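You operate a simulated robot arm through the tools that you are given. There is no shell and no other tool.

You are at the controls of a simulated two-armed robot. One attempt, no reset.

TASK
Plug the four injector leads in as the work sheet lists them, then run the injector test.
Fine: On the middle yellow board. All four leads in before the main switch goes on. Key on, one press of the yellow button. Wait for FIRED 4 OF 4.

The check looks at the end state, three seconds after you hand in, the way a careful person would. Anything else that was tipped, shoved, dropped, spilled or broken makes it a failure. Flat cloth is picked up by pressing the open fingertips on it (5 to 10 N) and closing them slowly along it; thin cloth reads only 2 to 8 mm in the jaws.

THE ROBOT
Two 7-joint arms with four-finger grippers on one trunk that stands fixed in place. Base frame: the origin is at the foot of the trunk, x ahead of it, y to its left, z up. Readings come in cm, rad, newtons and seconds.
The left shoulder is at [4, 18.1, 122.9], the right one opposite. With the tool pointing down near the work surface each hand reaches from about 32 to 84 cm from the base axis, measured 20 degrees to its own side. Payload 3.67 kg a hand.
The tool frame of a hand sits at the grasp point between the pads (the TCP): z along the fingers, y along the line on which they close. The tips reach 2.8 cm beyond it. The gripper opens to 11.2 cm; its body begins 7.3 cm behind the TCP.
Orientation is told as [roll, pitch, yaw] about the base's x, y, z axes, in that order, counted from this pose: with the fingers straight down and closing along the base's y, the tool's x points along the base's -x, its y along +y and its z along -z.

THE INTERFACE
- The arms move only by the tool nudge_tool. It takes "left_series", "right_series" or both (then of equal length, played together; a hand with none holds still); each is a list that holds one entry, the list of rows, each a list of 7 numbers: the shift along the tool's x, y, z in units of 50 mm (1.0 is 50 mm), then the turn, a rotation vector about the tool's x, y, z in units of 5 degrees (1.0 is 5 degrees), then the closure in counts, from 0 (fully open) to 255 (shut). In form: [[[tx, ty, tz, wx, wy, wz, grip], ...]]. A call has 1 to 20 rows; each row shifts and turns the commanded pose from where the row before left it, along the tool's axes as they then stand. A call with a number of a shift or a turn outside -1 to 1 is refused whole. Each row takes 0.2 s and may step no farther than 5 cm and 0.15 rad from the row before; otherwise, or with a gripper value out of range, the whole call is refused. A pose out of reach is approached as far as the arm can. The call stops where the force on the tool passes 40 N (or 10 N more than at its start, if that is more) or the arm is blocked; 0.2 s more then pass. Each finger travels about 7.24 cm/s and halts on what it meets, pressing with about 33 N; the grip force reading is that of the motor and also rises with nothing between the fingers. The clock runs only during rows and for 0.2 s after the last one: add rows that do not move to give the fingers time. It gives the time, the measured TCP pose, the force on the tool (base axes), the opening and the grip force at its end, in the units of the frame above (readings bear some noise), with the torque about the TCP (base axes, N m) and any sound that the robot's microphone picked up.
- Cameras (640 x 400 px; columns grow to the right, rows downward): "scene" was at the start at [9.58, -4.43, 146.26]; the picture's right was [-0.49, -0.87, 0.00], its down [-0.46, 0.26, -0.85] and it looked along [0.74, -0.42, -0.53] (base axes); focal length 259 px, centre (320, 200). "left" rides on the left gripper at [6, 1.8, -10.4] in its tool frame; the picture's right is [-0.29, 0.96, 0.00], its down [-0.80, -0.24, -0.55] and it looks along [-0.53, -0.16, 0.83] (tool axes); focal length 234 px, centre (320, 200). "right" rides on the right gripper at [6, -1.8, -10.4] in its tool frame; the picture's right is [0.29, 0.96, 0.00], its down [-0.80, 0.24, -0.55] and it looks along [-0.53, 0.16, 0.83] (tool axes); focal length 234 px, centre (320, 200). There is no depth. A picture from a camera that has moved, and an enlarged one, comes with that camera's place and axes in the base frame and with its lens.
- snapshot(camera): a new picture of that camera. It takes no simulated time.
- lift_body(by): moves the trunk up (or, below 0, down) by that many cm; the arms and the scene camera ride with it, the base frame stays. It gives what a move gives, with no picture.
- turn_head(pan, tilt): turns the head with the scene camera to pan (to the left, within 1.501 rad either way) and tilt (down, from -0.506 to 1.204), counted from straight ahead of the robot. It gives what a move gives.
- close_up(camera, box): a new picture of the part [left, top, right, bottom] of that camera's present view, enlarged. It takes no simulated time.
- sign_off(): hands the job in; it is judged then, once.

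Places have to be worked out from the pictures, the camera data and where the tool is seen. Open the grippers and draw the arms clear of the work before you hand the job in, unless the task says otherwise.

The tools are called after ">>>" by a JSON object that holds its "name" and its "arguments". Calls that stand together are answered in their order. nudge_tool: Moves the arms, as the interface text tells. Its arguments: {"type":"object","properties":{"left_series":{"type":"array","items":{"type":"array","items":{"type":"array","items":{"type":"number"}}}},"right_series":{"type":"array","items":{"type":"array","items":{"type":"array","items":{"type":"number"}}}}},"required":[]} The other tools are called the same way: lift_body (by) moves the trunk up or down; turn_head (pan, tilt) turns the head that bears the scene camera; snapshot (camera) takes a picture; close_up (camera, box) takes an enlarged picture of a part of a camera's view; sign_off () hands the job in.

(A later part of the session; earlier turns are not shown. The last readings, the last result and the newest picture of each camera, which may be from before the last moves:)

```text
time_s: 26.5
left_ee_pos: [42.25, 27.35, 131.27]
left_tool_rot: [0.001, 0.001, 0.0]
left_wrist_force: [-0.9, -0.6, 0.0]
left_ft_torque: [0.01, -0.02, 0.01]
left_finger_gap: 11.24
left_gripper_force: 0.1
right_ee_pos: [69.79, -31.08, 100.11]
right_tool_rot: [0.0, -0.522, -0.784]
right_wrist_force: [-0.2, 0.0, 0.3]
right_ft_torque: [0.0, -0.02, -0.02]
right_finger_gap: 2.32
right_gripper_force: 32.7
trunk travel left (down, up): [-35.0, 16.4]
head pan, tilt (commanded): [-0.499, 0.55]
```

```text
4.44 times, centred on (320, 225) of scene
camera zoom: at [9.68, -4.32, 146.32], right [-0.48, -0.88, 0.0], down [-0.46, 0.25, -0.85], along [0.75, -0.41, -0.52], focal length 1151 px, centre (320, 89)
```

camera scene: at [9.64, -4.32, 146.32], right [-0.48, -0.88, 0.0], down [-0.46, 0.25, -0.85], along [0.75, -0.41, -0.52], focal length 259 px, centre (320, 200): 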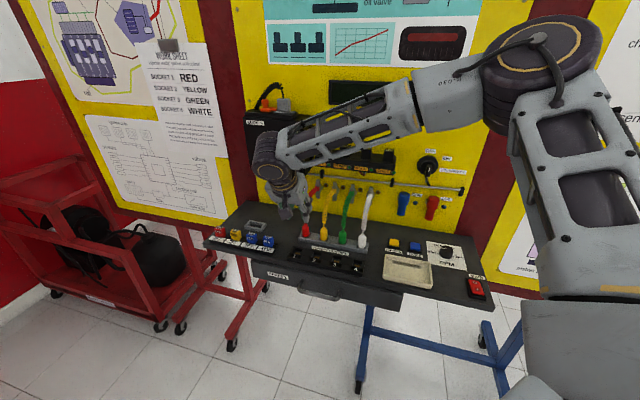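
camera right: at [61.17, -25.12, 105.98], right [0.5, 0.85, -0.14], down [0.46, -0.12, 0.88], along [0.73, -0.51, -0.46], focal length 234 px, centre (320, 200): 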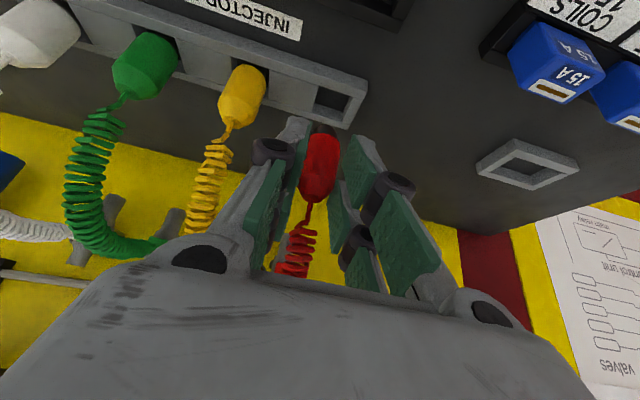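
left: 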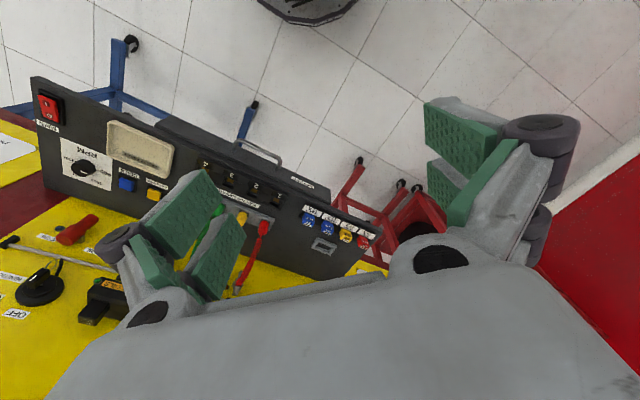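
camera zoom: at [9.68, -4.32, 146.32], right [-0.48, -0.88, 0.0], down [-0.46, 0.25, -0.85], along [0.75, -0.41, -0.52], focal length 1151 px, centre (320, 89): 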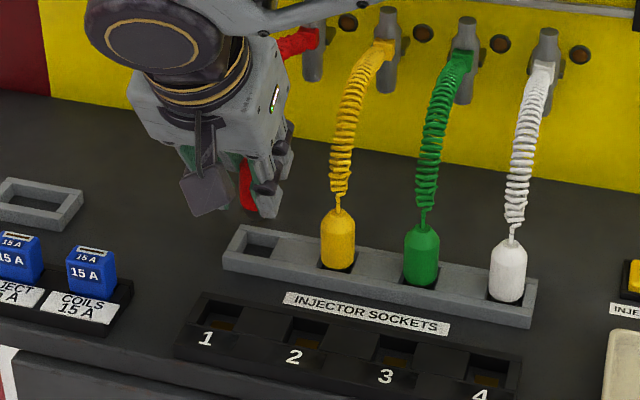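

The red plug is out. I zoom to see its lower end and how it sits in the pads, plus the socket openings.

>>> {"name": "close_up", "arguments": {"camera": "right", "box": [220, 80, 420, 205]}}

>>> {"name": "close_up", "arguments": {"camera": "scene", "box": [290, 235, 370, 285]}}

>>> {"name": "close_up", "arguments": {"camera": "scene", "box": [290, 205, 350, 245]}}

```text
3.20 times, centred on (320, 142) of right
camera zoom: at [61.17, -25.12, 105.98], right [0.5, 0.85, -0.14], down [0.46, -0.12, 0.88], along [0.73, -0.51, -0.46], focal length 749 px, centre (320, 384)
```

zoom: 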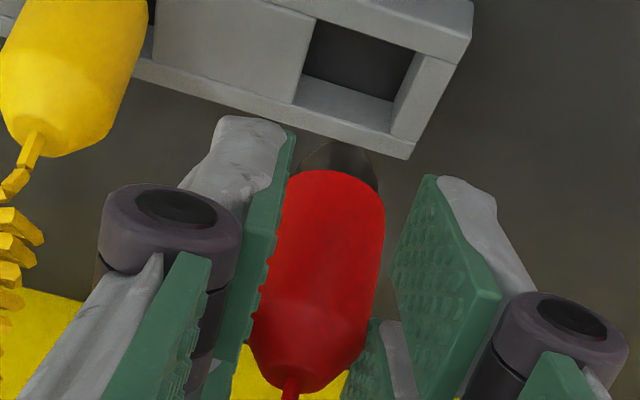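

```text
8.00 times, centred on (330, 260) of scene
camera zoom: at [9.68, -4.32, 146.32], right [-0.48, -0.88, 0.0], down [-0.46, 0.25, -0.85], along [0.75, -0.41, -0.52], focal length 2072 px, centre (240, -280)
```

zoom: 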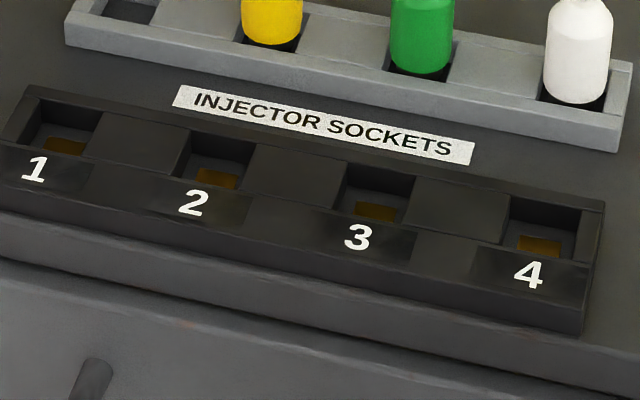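

```text
10.00 times, centred on (320, 225) of scene
camera zoom: at [9.68, -4.32, 146.32], right [-0.48, -0.88, 0.0], down [-0.46, 0.25, -0.85], along [0.75, -0.41, -0.52], focal length 2590 px, centre (320, -50)
```

zoom: 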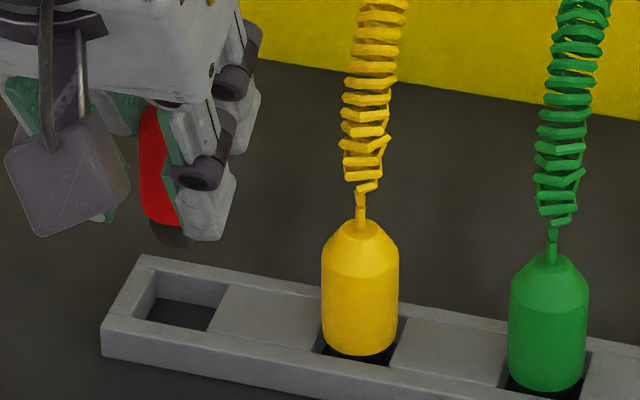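

The plug has a dark narrower foot that fits a square hole. I raise 1 cm and bring it forward about 7 cm to hover over socket 1, then look down.

>>> {"name": "nudge_tool", "arguments": {"right_series": [[[-0.1, 0, -0.1732, 0, 0, 0, 230], [0.2454, 0, -0.1417, 0, 0, 0, 230], [0.2454, 0, -0.1417, 0, 0, 0, 230], [0.2454, 0, -0.1417, 0, 0, 0, 230], [0.2454, 0, -0.1417, 0, 0, 0, 230], [0.2454, 0, -0.1417, 0, 0, 0, 230], [0, 0, 0, 0, 0, 0, 230], [0, 0, 0, 0, 0, 0, 230]]]}}

>>> {"name": "snapshot", "arguments": {"camera": "right"}}

>>> {"name": "close_up", "arguments": {"camera": "scene", "box": [260, 180, 380, 280]}}

```text
time_s: 28.3
left_ee_pos: [42.1, 27.23, 131.27]
left_tool_rot: [0.001, 0.0, 0.001]
left_wrist_force: [-0.3, -0.3, -0.1]
left_ft_torque: [-0.05, 0.03, 0.01]
left_finger_gap: 11.21
left_gripper_force: 0.1
right_ee_pos: [64.7, -26.07, 101.13]
right_tool_rot: [-0.002, -0.525, -0.783]
right_wrist_force: [0.5, -0.5, -1.4]
right_ft_torque: [0.0, 0.04, -0.01]
right_finger_gap: 2.31
right_gripper_force: 32.8
trunk travel left (down, up): [-35.0, 16.4]
head pan, tilt (commanded): [-0.499, 0.55]
```

```text
taken
camera right: at [56.14, -20.06, 106.98], right [0.5, 0.85, -0.14], down [0.46, -0.12, 0.88], along [0.73, -0.51, -0.46], focal length 234 px, centre (320, 200)
```

right: 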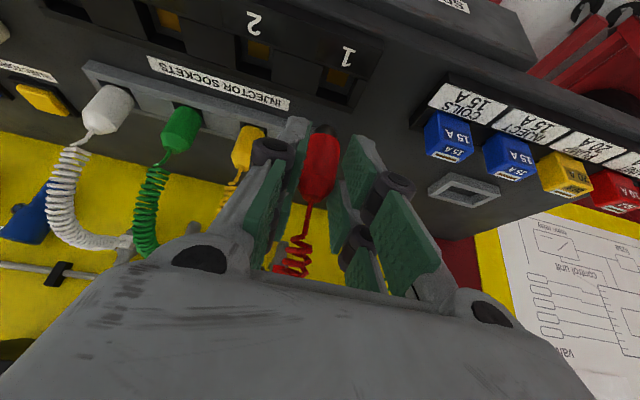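

```text
4.00 times, centred on (320, 230) of scene
camera zoom: at [9.67, -4.31, 146.32], right [-0.48, -0.88, 0.0], down [-0.46, 0.25, -0.85], along [0.75, -0.41, -0.52], focal length 1036 px, centre (320, 80)
```

zoom: 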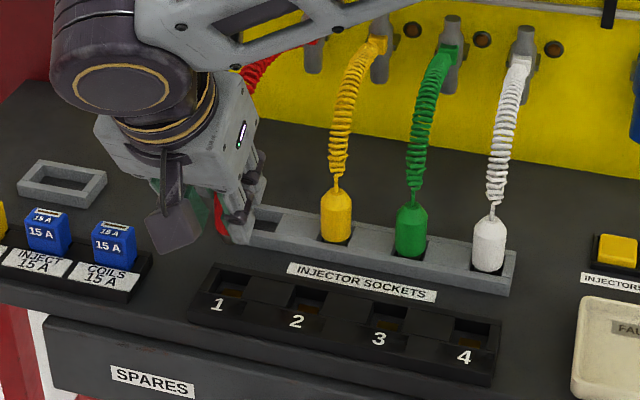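

>>> {"name": "close_up", "arguments": {"camera": "right", "box": [220, 10, 420, 135]}}

>>> {"name": "close_up", "arguments": {"camera": "right", "box": [100, 0, 420, 200]}}

```text
3.20 times, centred on (320, 72) of right
camera zoom: at [56.14, -20.06, 106.98], right [0.5, 0.85, -0.14], down [0.46, -0.12, 0.88], along [0.73, -0.51, -0.46], focal length 749 px, centre (320, 608)
```

zoom: 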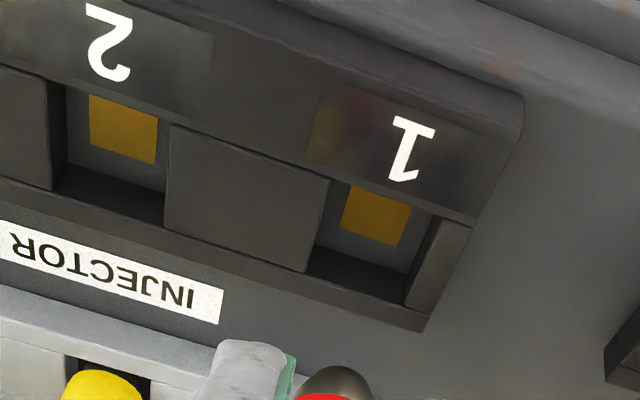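

```text
2.00 times, centred on (260, 100) of right
camera zoom: at [56.14, -20.06, 106.98], right [0.5, 0.85, -0.14], down [0.46, -0.12, 0.88], along [0.73, -0.51, -0.46], focal length 468 px, centre (440, 400)
```

zoom: 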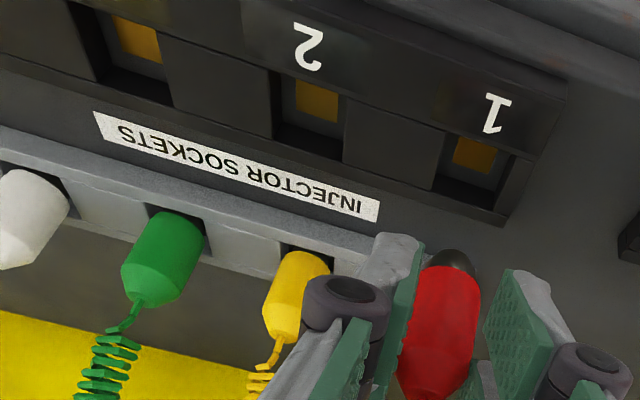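

Socket 1's opening lies about 7.8 cm in front of the holder hole (same lateral line), so I'm still ~0.7 cm short. I move 0.6 cm nearer and 2.5 cm down to bring the plug foot just above the socket, and compare in the picture.

>>> {"name": "nudge_tool", "arguments": {"right_series": [[[0.118, 0, 0.1243, 0, 0, 0, 230], [0.118, 0, 0.1243, 0, 0, 0, 230], [0.118, 0, 0.1243, 0, 0, 0, 230], [0, 0, 0, 0, 0, 0, 230], [0, 0, 0, 0, 0, 0, 230]]]}}

>>> {"name": "close_up", "arguments": {"camera": "right", "box": [240, 60, 400, 160]}}

>>> {"name": "close_up", "arguments": {"camera": "scene", "box": [280, 220, 340, 260]}}

```text
time_s: 29.5
left_ee_pos: [42.14, 27.39, 131.3]
left_tool_rot: [0.0, 0.0, 0.001]
left_wrist_force: [-0.3, 0.0, -0.4]
left_ft_torque: [0.0, 0.0, 0.04]
left_finger_gap: 11.19
left_gripper_force: 0.0
right_ee_pos: [64.37, -25.54, 98.58]
right_tool_rot: [0.002, -0.524, -0.784]
right_wrist_force: [-0.8, -0.8, -0.3]
right_ft_torque: [-0.01, -0.02, 0.0]
right_finger_gap: 2.29
right_gripper_force: 33.2
trunk travel left (down, up): [-35.0, 16.4]
head pan, tilt (commanded): [-0.499, 0.55]
```

```text
4.00 times, centred on (320, 110) of right
camera zoom: at [55.73, -19.68, 104.45], right [0.5, 0.85, -0.14], down [0.46, -0.12, 0.88], along [0.73, -0.51, -0.46], focal length 937 px, centre (320, 560)
```

zoom: 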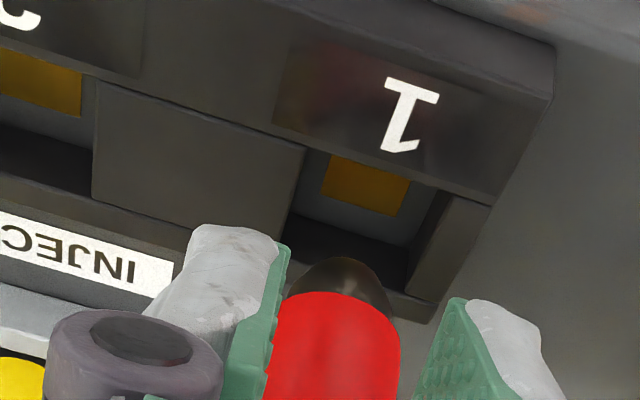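

```text
10.00 times, centred on (310, 240) of scene
camera zoom: at [9.67, -4.31, 146.32], right [-0.48, -0.88, 0.0], down [-0.46, 0.25, -0.85], along [0.75, -0.41, -0.52], focal length 2590 px, centre (420, -200)
```

zoom: 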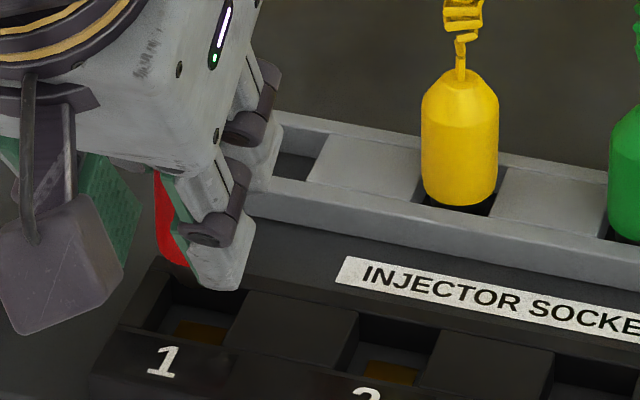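

By comparing foot and opening, the plug is ~0.35 cm too far back and ~0.2 cm too far right. I correct and lower 0.9 cm more, then look.

>>> {"name": "nudge_tool", "arguments": {"right_series": [[[0.06, 0.04, -0.035, 0, 0, 0, 230], [0.045, 0, 0.078, 0, 0, 0, 230], [0.045, 0, 0.078, 0, 0, 0, 230], [0, 0, 0, 0, 0, 0, 230], [0, 0, 0, 0, 0, 0, 230]]]}}

>>> {"name": "close_up", "arguments": {"camera": "right", "box": [240, 60, 400, 160]}}

>>> {"name": "close_up", "arguments": {"camera": "scene", "box": [280, 220, 340, 260]}}

```text
time_s: 30.7
left_ee_pos: [42.22, 27.13, 131.32]
left_tool_rot: [0.0, 0.0, 0.001]
left_wrist_force: [-0.5, 0.3, -0.6]
left_ft_torque: [0.02, 0.0, -0.01]
left_finger_gap: 11.18
left_gripper_force: 0.0
right_ee_pos: [64.31, -25.31, 97.78]
right_tool_rot: [0.0, -0.523, -0.784]
right_wrist_force: [0.6, 0.1, 0.0]
right_ft_torque: [0.0, -0.01, 0.02]
right_finger_gap: 2.3
right_gripper_force: 33.2
trunk travel left (down, up): [-35.0, 16.4]
head pan, tilt (commanded): [-0.499, 0.55]
```

```text
4.00 times, centred on (320, 110) of right
camera zoom: at [55.61, -19.31, 103.55], right [0.5, 0.85, -0.14], down [0.46, -0.12, 0.88], along [0.73, -0.51, -0.46], focal length 937 px, centre (320, 560)
```

zoom: 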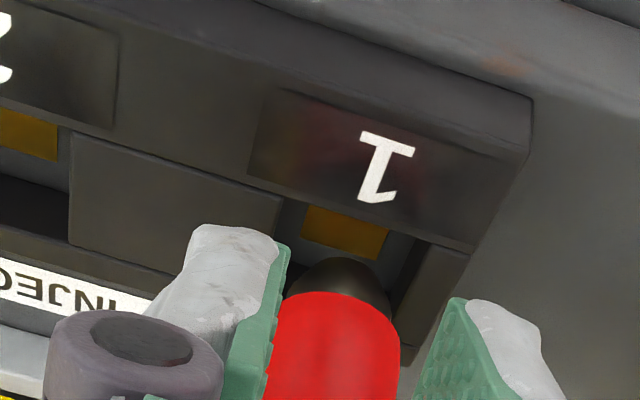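

```text
10.00 times, centred on (310, 240) of scene
camera zoom: at [9.67, -4.32, 146.32], right [-0.48, -0.88, 0.0], down [-0.46, 0.25, -0.85], along [0.75, -0.41, -0.52], focal length 2590 px, centre (420, -200)
```

zoom: 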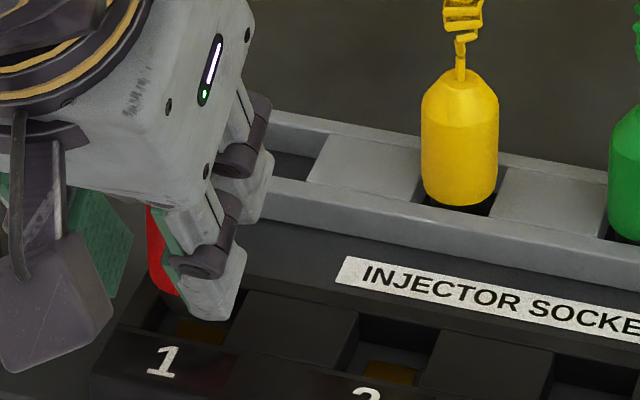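

The plug foot now overlaps the opening; my projection says it is ~0.15 cm too far left. I correct that and lower 0.8 cm slowly, checking force.

>>> {"name": "nudge_tool", "arguments": {"right_series": [[[0.017, -0.026, -0.01, 0, 0, 0, 230], [0.02, 0, 0.0346, 0, 0, 0, 230], [0.02, 0, 0.0346, 0, 0, 0, 230], [0.02, 0, 0.0346, 0, 0, 0, 230], [0.02, 0, 0.0346, 0, 0, 0, 230], [0, 0, 0, 0, 0, 0, 230]]]}}

>>> {"name": "close_up", "arguments": {"camera": "right", "box": [240, 60, 400, 160]}}

>>> {"name": "close_up", "arguments": {"camera": "scene", "box": [280, 220, 340, 260]}}

```text
time_s: 32.1
left_ee_pos: [42.17, 27.19, 131.18]
left_tool_rot: [0.001, 0.0, 0.002]
left_wrist_force: [-0.6, 0.1, 0.3]
left_ft_torque: [-0.05, 0.0, 0.02]
left_finger_gap: 11.17
left_gripper_force: 0.0
right_ee_pos: [63.97, -25.24, 96.88]
right_tool_rot: [0.0, -0.524, -0.786]
right_wrist_force: [0.3, -0.7, 0.2]
right_ft_torque: [0.01, 0.03, 0.0]
right_finger_gap: 2.28
right_gripper_force: 32.5
trunk travel left (down, up): [-35.0, 16.4]
head pan, tilt (commanded): [-0.499, 0.55]
```

```text
4.00 times, centred on (320, 110) of right
camera zoom: at [55.42, -19.35, 102.74], right [0.5, 0.85, -0.14], down [0.46, -0.12, 0.88], along [0.73, -0.51, -0.46], focal length 937 px, centre (320, 560)
```

zoom: 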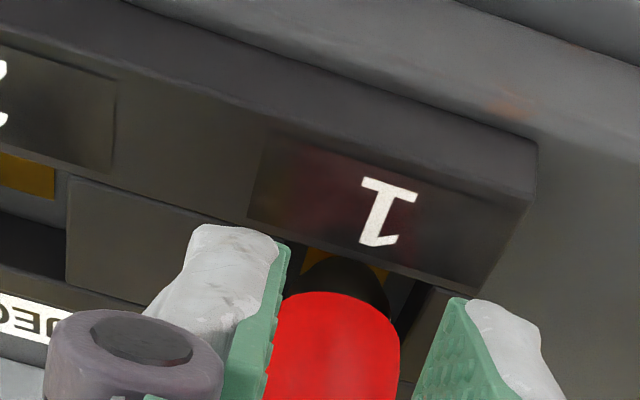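

```text
10.00 times, centred on (310, 240) of scene
camera zoom: at [9.66, -4.31, 146.32], right [-0.48, -0.88, 0.0], down [-0.46, 0.25, -0.85], along [0.75, -0.41, -0.52], focal length 2590 px, centre (420, -200)
```

zoom: 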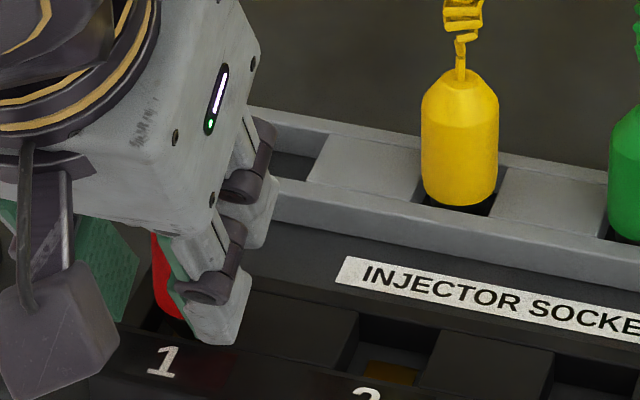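

The foot is entering the opening with no force. I nudge 0.08 cm right, 0.1 cm back, and lower 0.6 cm more.

>>> {"name": "nudge_tool", "arguments": {"right_series": [[[0.003, -0.016, 0.045, 0, 0, 0, 230], [0.02, 0, 0.0346, 0, 0, 0, 230], [0.02, 0, 0.0346, 0, 0, 0, 230], [0, 0, 0, 0, 0, 0, 230]]]}}

>>> {"name": "close_up", "arguments": {"camera": "right", "box": [240, 60, 400, 160]}}

>>> {"name": "close_up", "arguments": {"camera": "scene", "box": [280, 220, 340, 260]}}

```text
time_s: 33.1
left_ee_pos: [42.17, 27.21, 131.26]
left_tool_rot: [-0.001, 0.002, 0.001]
left_wrist_force: [-0.2, -0.2, 0.2]
left_ft_torque: [0.0, 0.01, 0.0]
left_finger_gap: 11.2
left_gripper_force: 0.1
right_ee_pos: [64.03, -25.35, 96.33]
right_tool_rot: [-0.001, -0.522, -0.784]
right_wrist_force: [-0.1, -0.5, -0.3]
right_ft_torque: [0.01, -0.01, 0.02]
right_finger_gap: 2.33
right_gripper_force: 33.0
trunk travel left (down, up): [-35.0, 16.4]
head pan, tilt (commanded): [-0.499, 0.55]
```

```text
4.00 times, centred on (320, 110) of right
camera zoom: at [55.46, -19.46, 102.17], right [0.5, 0.85, -0.14], down [0.46, -0.12, 0.88], along [0.73, -0.51, -0.46], focal length 937 px, centre (320, 560)
```

zoom: 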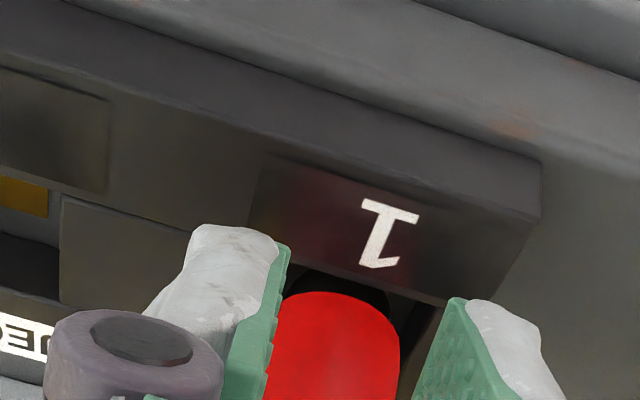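

```text
10.00 times, centred on (310, 240) of scene
camera zoom: at [9.67, -4.32, 146.32], right [-0.48, -0.88, 0.0], down [-0.46, 0.25, -0.85], along [0.75, -0.41, -0.52], focal length 2590 px, centre (420, -200)
```

zoom: 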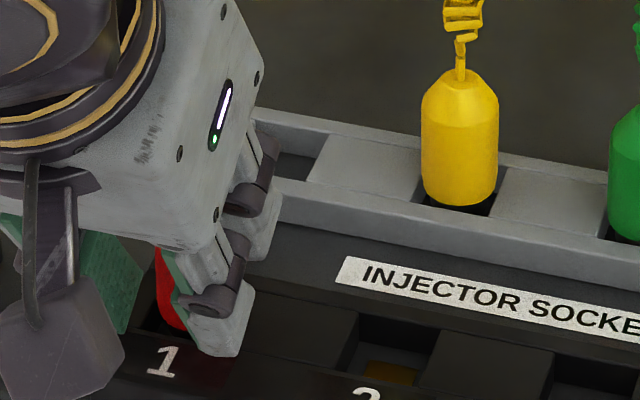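

Foot is inside, still no contact force. I lower another 0.3 cm.

>>> {"name": "nudge_tool", "arguments": {"right_series": [[[0.015, 0, 0.026, 0, 0, 0, 230], [0.015, 0, 0.026, 0, 0, 0, 230], [0, 0, 0, 0, 0, 0, 230]]]}}

>>> {"name": "close_up", "arguments": {"camera": "right", "box": [240, 60, 400, 160]}}

```text
time_s: 33.9
left_ee_pos: [42.06, 27.33, 131.3]
left_tool_rot: [-0.001, 0.001, 0.0]
left_wrist_force: [0.3, 0.8, -0.5]
left_ft_torque: [-0.03, 0.01, 0.01]
left_finger_gap: 11.23
left_gripper_force: 0.0
right_ee_pos: [64.05, -25.41, 95.9]
right_tool_rot: [0.001, -0.527, -0.786]
right_wrist_force: [1.1, -1.6, 7.0]
right_ft_torque: [-0.2, -0.16, 0.05]
right_finger_gap: 2.3
right_gripper_force: 32.9
trunk travel left (down, up): [-35.0, 16.4]
head pan, tilt (commanded): [-0.499, 0.55]
```

```text
4.00 times, centred on (320, 110) of right
camera zoom: at [55.45, -19.45, 101.96], right [0.5, 0.85, -0.14], down [0.46, -0.12, 0.88], along [0.73, -0.51, -0.45], focal length 937 px, centre (320, 560)
```

zoom: 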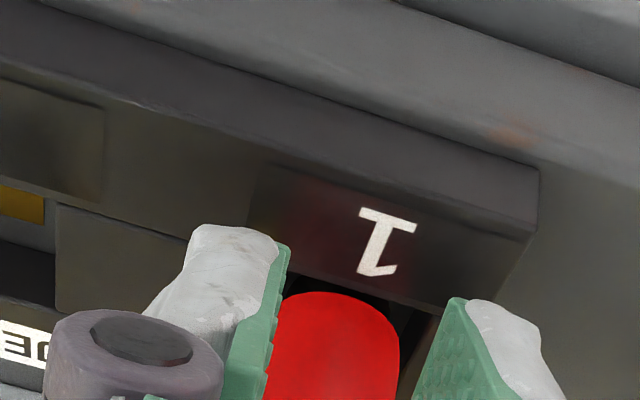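

Contact: 7 N upward, with the torque matching a push at the plug's foot, so it stands on the contact at the same height as it did in the holder. I press 0.1 cm more, then open the fingers slowly to 3.6 cm.

>>> {"name": "nudge_tool", "arguments": {"right_series": [[[0.01, 0, 0.0173, 0, 0, 0, 230], [0, 0, 0, 0, 0, 0, 230]]]}}

>>> {"name": "nudge_tool", "arguments": {"right_series": [[[0, 0, 0, 0, 0, 0, 200], [0, 0, 0, 0, 0, 0, 192], [0, 0, 0, 0, 0, 0, 184], [0, 0, 0, 0, 0, 0, 173], [0, 0, 0, 0, 0, 0, 173]]]}}

>>> {"name": "snapshot", "arguments": {"camera": "right"}}

>>> {"name": "close_up", "arguments": {"camera": "scene", "box": [280, 180, 380, 260]}}

```text
time_s: 34.5
left_ee_pos: [42.23, 27.3, 131.3]
left_tool_rot: [-0.001, 0.0, 0.0]
left_wrist_force: [0.3, -0.7, -1.0]
left_ft_torque: [0.02, 0.02, -0.01]
left_finger_gap: 11.2
left_gripper_force: 0.0
right_ee_pos: [64.02, -25.37, 95.99]
right_tool_rot: [0.002, -0.528, -0.785]
right_wrist_force: [3.5, -1.4, 15.4]
right_ft_torque: [-0.34, -0.41, 0.02]
right_finger_gap: 2.3
right_gripper_force: 32.8
trunk travel left (down, up): [-35.0, 16.4]
head pan, tilt (commanded): [-0.499, 0.55]
```

```text
time_s: 35.7
left_ee_pos: [42.15, 27.23, 131.32]
left_tool_rot: [0.0, 0.001, 0.0]
left_wrist_force: [-0.6, 0.2, 0.0]
left_ft_torque: [-0.01, 0.0, -0.01]
left_finger_gap: 11.2
left_gripper_force: 0.0
right_ee_pos: [63.9, -25.51, 95.83]
right_tool_rot: [-0.001, -0.523, -0.784]
right_wrist_force: [0.8, 0.0, 0.1]
right_ft_torque: [0.03, -0.03, 0.03]
right_finger_gap: 3.62
right_gripper_force: 0.1
trunk travel left (down, up): [-35.0, 16.4]
head pan, tilt (commanded): [-0.499, 0.55]
```

```text
taken
camera right: at [55.43, -19.47, 101.77], right [0.5, 0.85, -0.14], down [0.46, -0.12, 0.88], along [0.73, -0.51, -0.46], focal length 234 px, centre (320, 200)
```

right: 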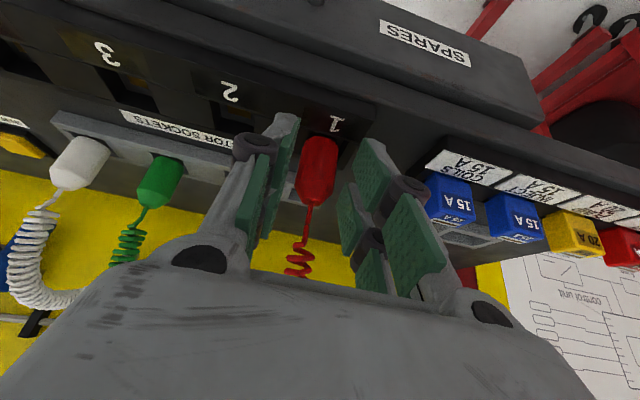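

```text
5.00 times, centred on (330, 220) of scene
camera zoom: at [9.66, -4.31, 146.32], right [-0.48, -0.88, 0.0], down [-0.46, 0.25, -0.85], along [0.75, -0.41, -0.52], focal length 1295 px, centre (270, 100)
```

zoom: 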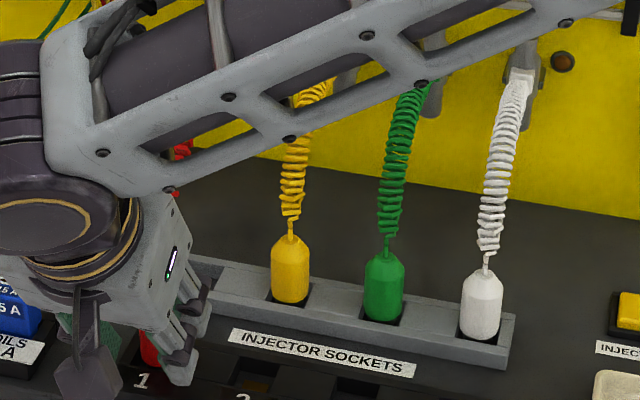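

Released; the red plug stands in socket 1. I draw the hand back along its fingers about 8 cm and check.

>>> {"name": "nudge_tool", "arguments": {"right_series": [[[0, 0, -0.1, 0, 0, 0, 173], [0, 0, -0.2, 0, 0, 0, 173], [0, 0, -0.4, 0, 0, 0, 173], [0, 0, -0.4, 0, 0, 0, 173], [0, 0, -0.5, 0, 0, 0, 173], [0, 0, 0, 0, 0, 0, 173]]]}}

>>> {"name": "snapshot", "arguments": {"camera": "right"}}

>>> {"name": "close_up", "arguments": {"camera": "scene", "box": [270, 180, 390, 280]}}

```text
time_s: 37.1
left_ee_pos: [42.2, 27.18, 131.27]
left_tool_rot: [0.001, -0.001, 0.003]
left_wrist_force: [-0.6, -0.1, -0.1]
left_ft_torque: [-0.01, 0.04, 0.0]
left_finger_gap: 11.19
left_gripper_force: 0.0
right_ee_pos: [61.2, -22.59, 102.89]
right_tool_rot: [-0.001, -0.524, -0.782]
right_wrist_force: [-0.8, 0.4, 0.8]
right_ft_torque: [-0.01, 0.0, 0.0]
right_finger_gap: 3.61
right_gripper_force: 0.0
trunk travel left (down, up): [-35.0, 16.4]
head pan, tilt (commanded): [-0.499, 0.55]
```

```text
taken
camera right: at [52.64, -16.64, 108.7], right [0.5, 0.85, -0.14], down [0.46, -0.12, 0.88], along [0.73, -0.51, -0.46], focal length 234 px, centre (320, 200)
```

right: 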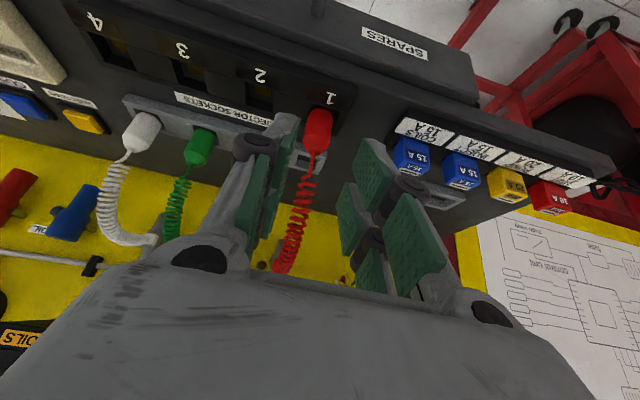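

```text
4.00 times, centred on (330, 230) of scene
camera zoom: at [9.7, -4.34, 146.31], right [-0.48, -0.88, 0.0], down [-0.46, 0.25, -0.85], along [0.75, -0.41, -0.52], focal length 1036 px, centre (280, 80)
```

zoom: 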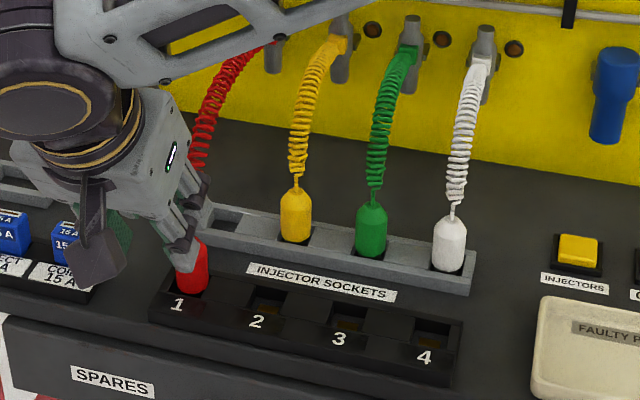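

Red stands in socket 1. I enlarge it to check that it sits upright and down.

>>> {"name": "close_up", "arguments": {"camera": "right", "box": [220, 70, 380, 170]}}

>>> {"name": "close_up", "arguments": {"camera": "scene", "box": [300, 225, 350, 258]}}

```text
4.00 times, centred on (300, 120) of right
camera zoom: at [52.64, -16.64, 108.7], right [0.5, 0.85, -0.14], down [0.46, -0.12, 0.88], along [0.73, -0.51, -0.46], focal length 937 px, centre (400, 520)
```

zoom: 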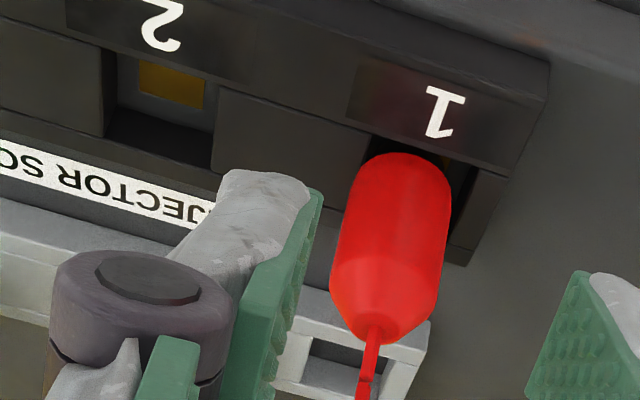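

```text
12.12 times, centred on (325, 242) of scene
camera zoom: at [9.7, -4.34, 146.31], right [-0.48, -0.88, 0.0], down [-0.46, 0.25, -0.85], along [0.75, -0.41, -0.52], focal length 3139 px, centre (259, -303)
```

zoom: 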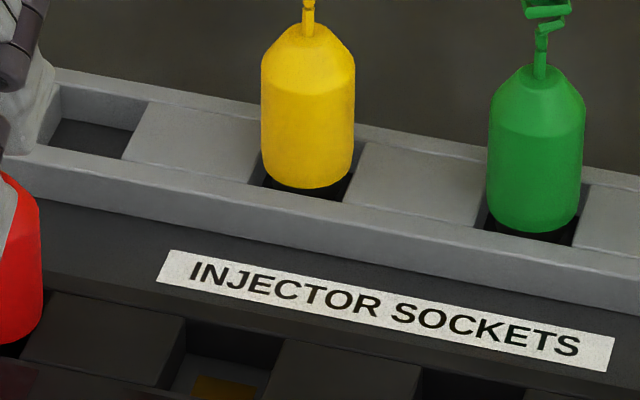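

Red is well seated. Now yellow: I rise 2 cm, shift 6 cm right, and go forward to above the yellow plug, then look.

>>> {"name": "nudge_tool", "arguments": {"right_series": [[[-0.0667, -0.4, -0.1155, 0, 0, 0, 173], [-0.0667, -0.4, -0.1155, 0, 0, 0, 173], [-0.0667, -0.4, -0.1155, 0, 0, 0, 173], [-0.3753, 0, 0.2167, 0, 0, 0, 173], [-0.3753, 0, 0.2167, 0, 0, 0, 173], [-0.3753, 0, 0.2167, 0, 0, 0, 173], [0, 0, 0, 0, 0, 0, 173], [0, 0, 0, 0, 0, 0, 173]]]}}

>>> {"name": "snapshot", "arguments": {"camera": "right"}}

>>> {"name": "close_up", "arguments": {"camera": "right", "box": [220, 50, 420, 175]}}

```text
time_s: 38.9
left_ee_pos: [42.18, 27.24, 131.25]
left_tool_rot: [0.0, -0.001, 0.001]
left_wrist_force: [-0.9, 1.0, -0.2]
left_ft_torque: [-0.01, -0.02, 0.01]
left_finger_gap: 11.22
left_gripper_force: 0.1
right_ee_pos: [61.52, -31.28, 104.81]
right_tool_rot: [-0.001, -0.524, -0.783]
right_wrist_force: [0.4, 0.3, -0.1]
right_ft_torque: [-0.01, -0.02, -0.02]
right_finger_gap: 3.62
right_gripper_force: 0.0
trunk travel left (down, up): [-35.0, 16.4]
head pan, tilt (commanded): [-0.499, 0.55]
```

```text
taken
camera right: at [52.96, -25.48, 110.72], right [0.5, 0.85, -0.14], down [0.46, -0.12, 0.88], along [0.73, -0.51, -0.46], focal length 234 px, centre (320, 200)
```

right: 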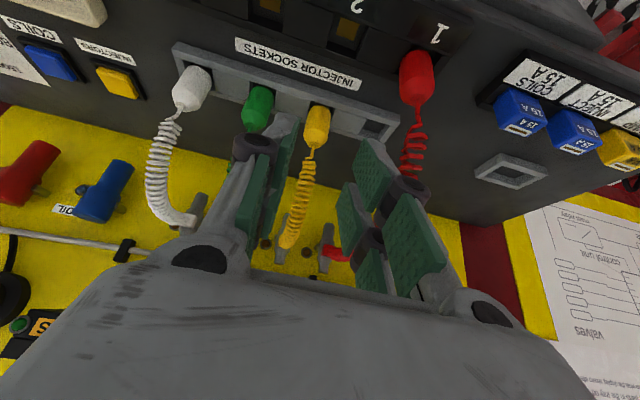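

```text
3.20 times, centred on (320, 112) of right
camera zoom: at [52.96, -25.48, 110.72], right [0.5, 0.85, -0.14], down [0.46, -0.12, 0.88], along [0.73, -0.51, -0.46], focal length 749 px, centre (320, 480)
```

zoom: 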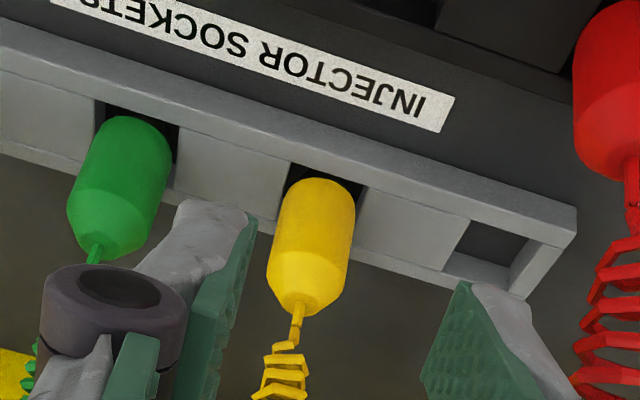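

Yellow's cable exit appears centred (y≈0), at about d=73.2, z=95.8. I go 8 cm down along the fingers, same grasp geometry as with red, and look again.

>>> {"name": "nudge_tool", "arguments": {"right_series": [[[-0.052, 0, 0.4, 0, 0, 0, 173], [-0.052, 0, 0.4, 0, 0, 0, 173], [0, 0, 0.4, 0, 0, 0, 173], [0, 0, 0.3, 0, 0, 0, 173], [0, 0, 0.1, 0, 0, 0, 173], [0, 0, 0, 0, 0, 0, 173]]]}}

>>> {"name": "close_up", "arguments": {"camera": "right", "box": [220, 80, 420, 205]}}

>>> {"name": "close_up", "arguments": {"camera": "scene", "box": [270, 180, 390, 280]}}

```text
time_s: 40.3
left_ee_pos: [42.13, 27.17, 131.3]
left_tool_rot: [0.0, 0.0, -0.001]
left_wrist_force: [0.2, -0.5, -0.2]
left_ft_torque: [-0.02, -0.02, -0.01]
left_finger_gap: 11.19
left_gripper_force: 0.1
right_ee_pos: [64.68, -34.48, 98.03]
right_tool_rot: [-0.002, -0.525, -0.783]
right_wrist_force: [0.2, 0.5, -0.4]
right_ft_torque: [-0.01, 0.0, -0.01]
right_finger_gap: 3.61
right_gripper_force: 0.1
trunk travel left (down, up): [-35.0, 16.4]
head pan, tilt (commanded): [-0.499, 0.55]
```

```text
3.20 times, centred on (320, 142) of right
camera zoom: at [56.12, -28.59, 104.03], right [0.5, 0.85, -0.14], down [0.46, -0.12, 0.88], along [0.73, -0.51, -0.46], focal length 749 px, centre (320, 384)
```

zoom: 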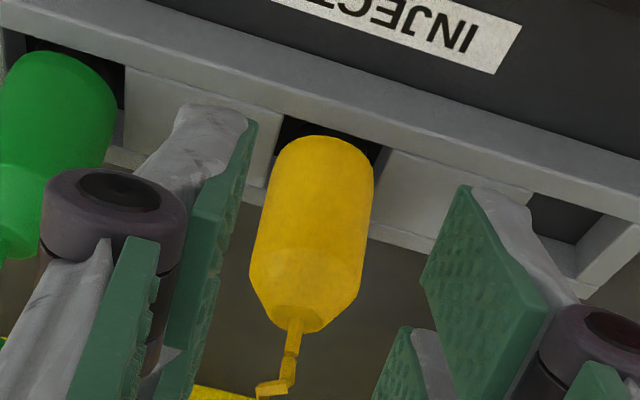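

```text
4.00 times, centred on (330, 230) of scene
camera zoom: at [9.66, -4.31, 146.32], right [-0.48, -0.88, 0.0], down [-0.46, 0.25, -0.85], along [0.75, -0.41, -0.52], focal length 1036 px, centre (280, 80)
```

zoom: 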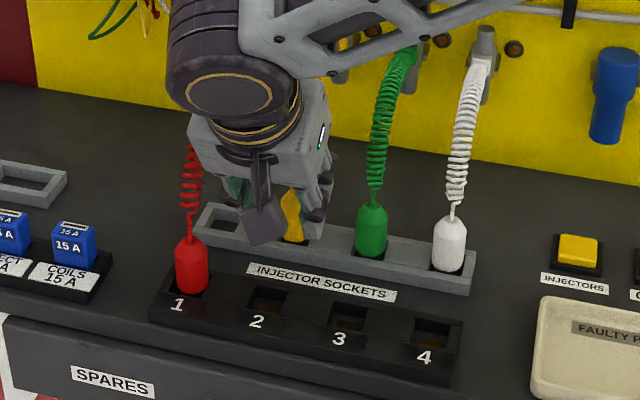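

Yellow is aligned (within ~0.1 cm). I shift 0.08 cm left, advance the last 2.25 cm and close gently.

>>> {"name": "nudge_tool", "arguments": {"right_series": [[[0, 0.016, 0.15, 0, 0, 0, 173], [0, 0, 0.15, 0, 0, 0, 173], [0, 0, 0.15, 0, 0, 0, 173], [0, 0, 0, 0, 0, 0, 173], [0, 0, 0, 0, 0, 0, 173]]]}}

>>> {"name": "close_up", "arguments": {"camera": "right", "box": [220, 80, 420, 205]}}

>>> {"name": "nudge_tool", "arguments": {"right_series": [[[0, 0, 0, 0, 0, 0, 181], [0, 0, 0, 0, 0, 0, 188], [0, 0, 0, 0, 0, 0, 195], [0, 0, 0, 0, 0, 0, 202], [0, 0, 0, 0, 0, 0, 210], [0, 0, 0, 0, 0, 0, 220], [0, 0, 0, 0, 0, 0, 230], [0, 0, 0, 0, 0, 0, 230], [0, 0, 0, 0, 0, 0, 230]]]}}

>>> {"name": "close_up", "arguments": {"camera": "right", "box": [220, 80, 420, 205]}}

```text
time_s: 41.5
left_ee_pos: [42.13, 27.36, 131.22]
left_tool_rot: [-0.001, -0.001, -0.001]
left_wrist_force: [-0.1, 0.6, 0.5]
left_ft_torque: [0.01, 0.0, -0.02]
left_finger_gap: 11.19
left_gripper_force: 0.1
right_ee_pos: [65.54, -35.23, 96.13]
right_tool_rot: [-0.001, -0.523, -0.785]
right_wrist_force: [1.3, 0.1, 0.4]
right_ft_torque: [-0.01, -0.01, -0.01]
right_finger_gap: 3.59
right_gripper_force: 0.2
trunk travel left (down, up): [-35.0, 16.4]
head pan, tilt (commanded): [-0.499, 0.55]
```

```text
3.20 times, centred on (320, 142) of right
camera zoom: at [56.96, -29.29, 102.09], right [0.5, 0.85, -0.14], down [0.46, -0.12, 0.88], along [0.73, -0.51, -0.46], focal length 749 px, centre (320, 384)
```

zoom: 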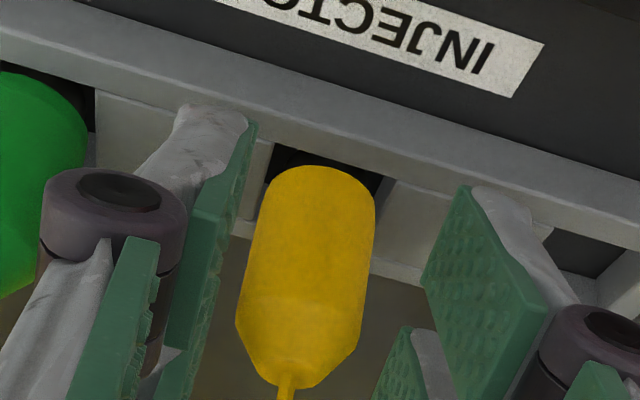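

```text
time_s: 43.5
left_ee_pos: [42.23, 27.3, 131.28]
left_tool_rot: [0.0, 0.0, 0.0]
left_wrist_force: [0.7, 0.4, 0.0]
left_ft_torque: [0.0, 0.02, -0.01]
left_finger_gap: 11.19
left_gripper_force: 0.1
right_ee_pos: [65.54, -35.13, 96.23]
right_tool_rot: [0.001, -0.524, -0.785]
right_wrist_force: [-0.1, -0.5, 0.4]
right_ft_torque: [0.0, 0.0, 0.01]
right_finger_gap: 2.31
right_gripper_force: 33.6
trunk travel left (down, up): [-35.0, 16.4]
head pan, tilt (commanded): [-0.499, 0.55]
```

```text
3.20 times, centred on (320, 142) of right
camera zoom: at [56.96, -29.29, 102.09], right [0.5, 0.85, -0.14], down [0.46, -0.12, 0.88], along [0.73, -0.51, -0.46], focal length 749 px, centre (320, 384)
```

zoom: 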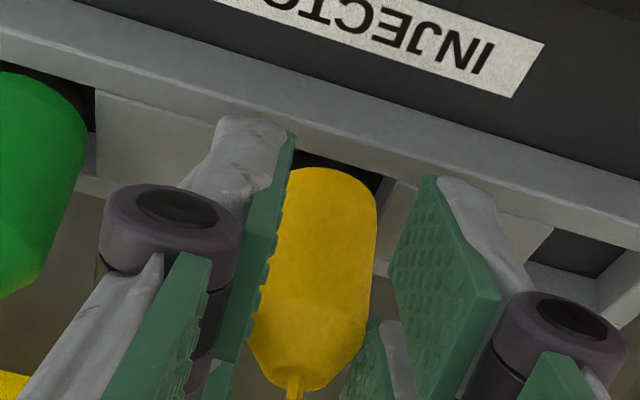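

Yellow held (2.31 cm, 33 N). I lift it 5 cm and carry it 8.0 cm forward (the offset that worked for red), then lower to hover just above socket 2.

>>> {"name": "nudge_tool", "arguments": {"right_series": [[[-0.05, 0, -0.0866, 0, 0, 0, 230], [-0.05, 0, -0.0866, 0, 0, 0, 230], [-0.1, 0, -0.1732, 0, 0, 0, 230], [-0.1, 0, -0.1732, 0, 0, 0, 230], [-0.1, 0, -0.1732, 0, 0, 0, 230], [-0.1, 0, -0.1732, 0, 0, 0, 230], [0.2312, 0, -0.1335, 0, 0, 0, 230], [0.2312, 0, -0.1335, 0, 0, 0, 230], [0.2312, 0, -0.1335, 0, 0, 0, 230], [0.2312, 0, -0.1335, 0, 0, 0, 230], [0.2312, 0, -0.1335, 0, 0, 0, 230], [0.2312, 0, -0.1335, 0, 0, 0, 230], [0, 0, 0, 0, 0, 0, 230]]]}}

>>> {"name": "nudge_tool", "arguments": {"right_series": [[[0.1, 0, 0.1732, 0, 0, 0, 230], [0.1, 0, 0.1732, 0, 0, 0, 230], [0.1, 0, 0.1732, 0, 0, 0, 230], [0.04, 0, 0.0693, 0, 0, 0, 230], [0, 0, 0, 0, 0, 0, 230], [0, 0, 0, 0, 0, 0, 230]]]}}

>>> {"name": "close_up", "arguments": {"camera": "right", "box": [240, 60, 400, 160]}}

>>> {"name": "close_up", "arguments": {"camera": "scene", "box": [270, 180, 390, 280]}}

```text
time_s: 46.3
left_ee_pos: [42.11, 27.23, 131.26]
left_tool_rot: [-0.001, 0.001, 0.0]
left_wrist_force: [-0.4, 0.3, -0.1]
left_ft_torque: [-0.04, 0.02, 0.02]
left_finger_gap: 11.23
left_gripper_force: 0.0
right_ee_pos: [59.89, -29.57, 101.16]
right_tool_rot: [-0.001, -0.524, -0.784]
right_wrist_force: [-0.4, 0.4, 0.0]
right_ft_torque: [0.02, -0.01, -0.02]
right_finger_gap: 2.29
right_gripper_force: 33.3
trunk travel left (down, up): [-35.0, 16.4]
head pan, tilt (commanded): [-0.499, 0.55]
```

```text
time_s: 47.7
left_ee_pos: [42.27, 27.26, 131.21]
left_tool_rot: [0.0, 0.001, 0.0]
left_wrist_force: [0.1, -0.3, -0.5]
left_ft_torque: [0.03, 0.04, 0.01]
left_finger_gap: 11.2
left_gripper_force: 0.1
right_ee_pos: [59.94, -29.55, 97.84]
right_tool_rot: [0.0, -0.523, -0.784]
right_wrist_force: [-0.8, 0.3, 0.6]
right_ft_torque: [-0.01, 0.01, 0.01]
right_finger_gap: 2.27
right_gripper_force: 32.9
trunk travel left (down, up): [-35.0, 16.4]
head pan, tilt (commanded): [-0.499, 0.55]
```

```text
4.00 times, centred on (320, 110) of right
camera zoom: at [51.31, -23.64, 103.71], right [0.5, 0.85, -0.14], down [0.46, -0.12, 0.88], along [0.73, -0.51, -0.46], focal length 937 px, centre (320, 560)
```

zoom: 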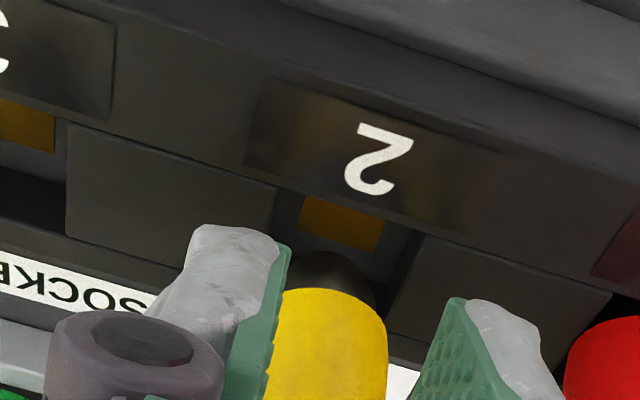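

```text
4.00 times, centred on (330, 230) of scene
camera zoom: at [9.67, -4.32, 146.32], right [-0.48, -0.88, 0.0], down [-0.46, 0.25, -0.85], along [0.75, -0.41, -0.52], focal length 1036 px, centre (280, 80)
```

zoom: 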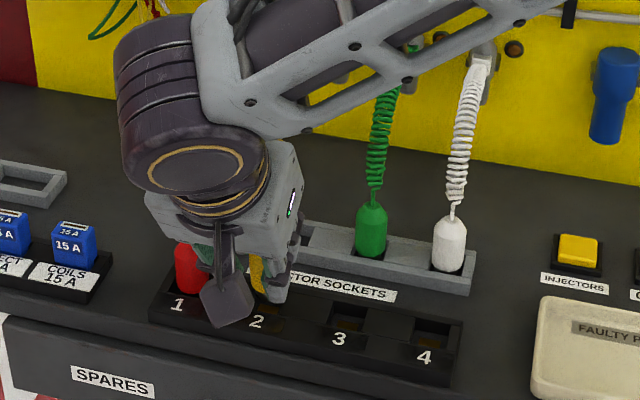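

Foot and opening of socket 2 line up within ~0.1 cm. I shift 0.06 cm right and lower 1.4 cm in small steps.

>>> {"name": "nudge_tool", "arguments": {"right_series": [[[0.02, -0.012, 0.0346, 0, 0, 0, 230], [0.02, 0, 0.0346, 0, 0, 0, 230], [0.02, 0, 0.0346, 0, 0, 0, 230], [0.02, 0, 0.0346, 0, 0, 0, 230], [0.02, 0, 0.0346, 0, 0, 0, 230], [0.02, 0, 0.0346, 0, 0, 0, 230], [0.02, 0, 0.0346, 0, 0, 0, 230], [0, 0, 0, 0, 0, 0, 230]]]}}

>>> {"name": "close_up", "arguments": {"camera": "right", "box": [240, 60, 400, 160]}}

```text
time_s: 49.5
left_ee_pos: [42.24, 27.26, 131.43]
left_tool_rot: [0.0, 0.001, 0.001]
left_wrist_force: [0.3, 0.5, 0.7]
left_ft_torque: [0.02, -0.01, 0.01]
left_finger_gap: 11.2
left_gripper_force: 0.1
right_ee_pos: [59.87, -29.63, 96.43]
right_tool_rot: [0.0, -0.524, -0.785]
right_wrist_force: [0.0, -1.2, -0.9]
right_ft_torque: [0.0, 0.03, 0.03]
right_finger_gap: 2.28
right_gripper_force: 32.7
trunk travel left (down, up): [-35.0, 16.4]
head pan, tilt (commanded): [-0.499, 0.55]
```

```text
4.00 times, centred on (320, 110) of right
camera zoom: at [51.27, -23.7, 102.33], right [0.5, 0.85, -0.14], down [0.46, -0.12, 0.88], along [0.73, -0.51, -0.46], focal length 937 px, centre (320, 560)
```

zoom: 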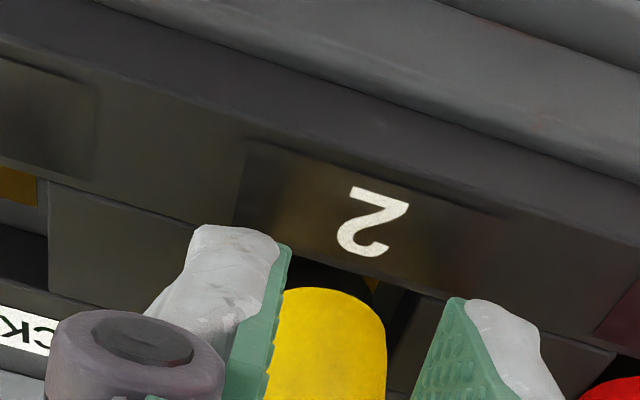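

No force yet; the foot is inside socket 2. I lower in 0.15 cm steps until contact.

>>> {"name": "nudge_tool", "arguments": {"right_series": [[[0.015, 0, 0.026, 0, 0, 0, 230], [0.015, 0, 0.026, 0, 0, 0, 230], [0, 0, 0, 0, 0, 0, 230]]]}}

```text
time_s: 50.3
left_ee_pos: [42.17, 27.27, 131.41]
left_tool_rot: [0.001, -0.001, -0.002]
left_wrist_force: [0.2, 0.3, -0.4]
left_ft_torque: [-0.01, 0.0, 0.02]
left_finger_gap: 11.2
left_gripper_force: 0.0
right_ee_pos: [59.79, -29.59, 96.3]
right_tool_rot: [0.001, -0.525, -0.786]
right_wrist_force: [0.0, -2.0, 8.0]
right_ft_torque: [-0.2, -0.17, -0.01]
right_finger_gap: 2.25
right_gripper_force: 33.1
trunk travel left (down, up): [-35.0, 16.4]
head pan, tilt (commanded): [-0.499, 0.55]
```

Contact (8 N) with the same torque signature as red. I press 0.1 cm more, then release to a 3.6 cm gap.

>>> {"name": "nudge_tool", "arguments": {"right_series": [[[0.01, 0, 0.0173, 0, 0, 0, 230], [0, 0, 0, 0, 0, 0, 230]]]}}

>>> {"name": "nudge_tool", "arguments": {"right_series": [[[0, 0, 0, 0, 0, 0, 200], [0, 0, 0, 0, 0, 0, 192], [0, 0, 0, 0, 0, 0, 184], [0, 0, 0, 0, 0, 0, 173], [0, 0, 0, 0, 0, 0, 173]]]}}

>>> {"name": "nudge_tool", "arguments": {"right_series": [[[0, 0, -0.1, 0, 0, 0, 173], [0, 0, -0.2, 0, 0, 0, 173], [0, 0, -0.4, 0, 0, 0, 173], [0, 0, -0.4, 0, 0, 0, 173], [0, 0, -0.5, 0, 0, 0, 173], [0, 0, 0, 0, 0, 0, 173]]]}}

>>> {"name": "snapshot", "arguments": {"camera": "right"}}

>>> {"name": "close_up", "arguments": {"camera": "scene", "box": [270, 180, 390, 280]}}

```text
time_s: 50.9
left_ee_pos: [42.07, 27.3, 131.31]
left_tool_rot: [0.0, 0.0, 0.0]
left_wrist_force: [0.1, 0.3, 0.4]
left_ft_torque: [0.0, -0.02, 0.0]
left_finger_gap: 11.2
left_gripper_force: 0.1
right_ee_pos: [59.84, -29.51, 96.12]
right_tool_rot: [0.003, -0.527, -0.787]
right_wrist_force: [2.0, -1.4, 16.4]
right_ft_torque: [-0.32, -0.44, 0.0]
right_finger_gap: 2.25
right_gripper_force: 32.9
trunk travel left (down, up): [-35.0, 16.4]
head pan, tilt (commanded): [-0.499, 0.55]
```

```text
time_s: 52.1
left_ee_pos: [42.21, 27.23, 131.19]
left_tool_rot: [0.0, 0.001, 0.0]
left_wrist_force: [0.2, 0.7, -0.5]
left_ft_torque: [0.01, 0.01, 0.01]
left_finger_gap: 11.19
left_gripper_force: 0.0
right_ee_pos: [59.99, -29.66, 96.06]
right_tool_rot: [0.001, -0.524, -0.784]
right_wrist_force: [0.4, -0.5, -0.4]
right_ft_torque: [-0.03, 0.02, 0.02]
right_finger_gap: 3.59
right_gripper_force: 0.0
trunk travel left (down, up): [-35.0, 16.4]
head pan, tilt (commanded): [-0.499, 0.55]
```

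```text
time_s: 53.5
left_ee_pos: [42.32, 27.27, 131.32]
left_tool_rot: [0.0, 0.0, 0.0]
left_wrist_force: [0.4, 0.3, 0.5]
left_ft_torque: [-0.01, 0.02, 0.02]
left_finger_gap: 11.19
left_gripper_force: 0.1
right_ee_pos: [56.99, -26.73, 102.9]
right_tool_rot: [0.002, -0.523, -0.784]
right_wrist_force: [1.1, 0.1, 0.8]
right_ft_torque: [0.02, -0.02, 0.01]
right_finger_gap: 3.61
right_gripper_force: 0.0
trunk travel left (down, up): [-35.0, 16.4]
head pan, tilt (commanded): [-0.499, 0.55]
```

```text
taken
camera right: at [48.44, -20.79, 108.84], right [0.5, 0.85, -0.14], down [0.46, -0.12, 0.88], along [0.73, -0.51, -0.46], focal length 234 px, centre (320, 200)
```

right: 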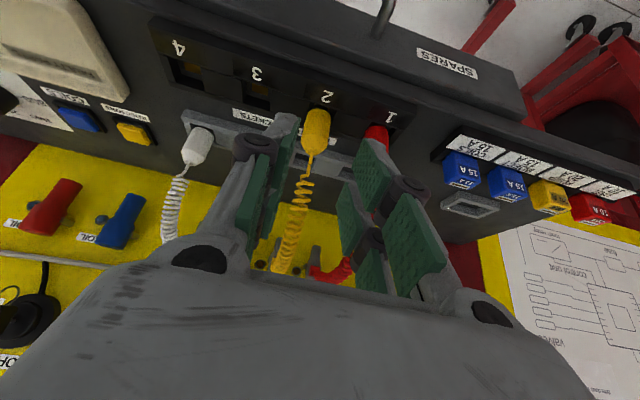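

```text
4.00 times, centred on (330, 230) of scene
camera zoom: at [9.71, -4.34, 146.31], right [-0.48, -0.88, 0.0], down [-0.46, 0.25, -0.85], along [0.75, -0.41, -0.52], focal length 1036 px, centre (280, 80)
```

zoom: 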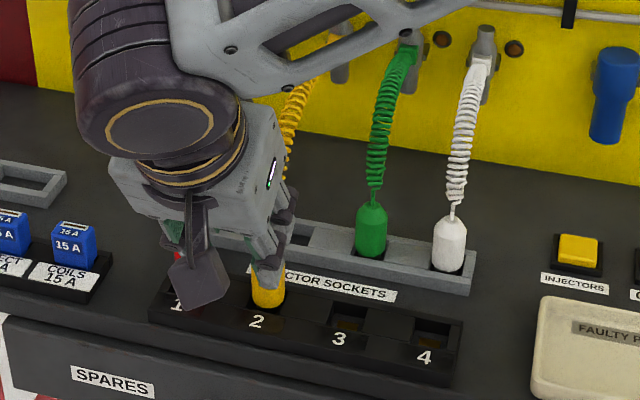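

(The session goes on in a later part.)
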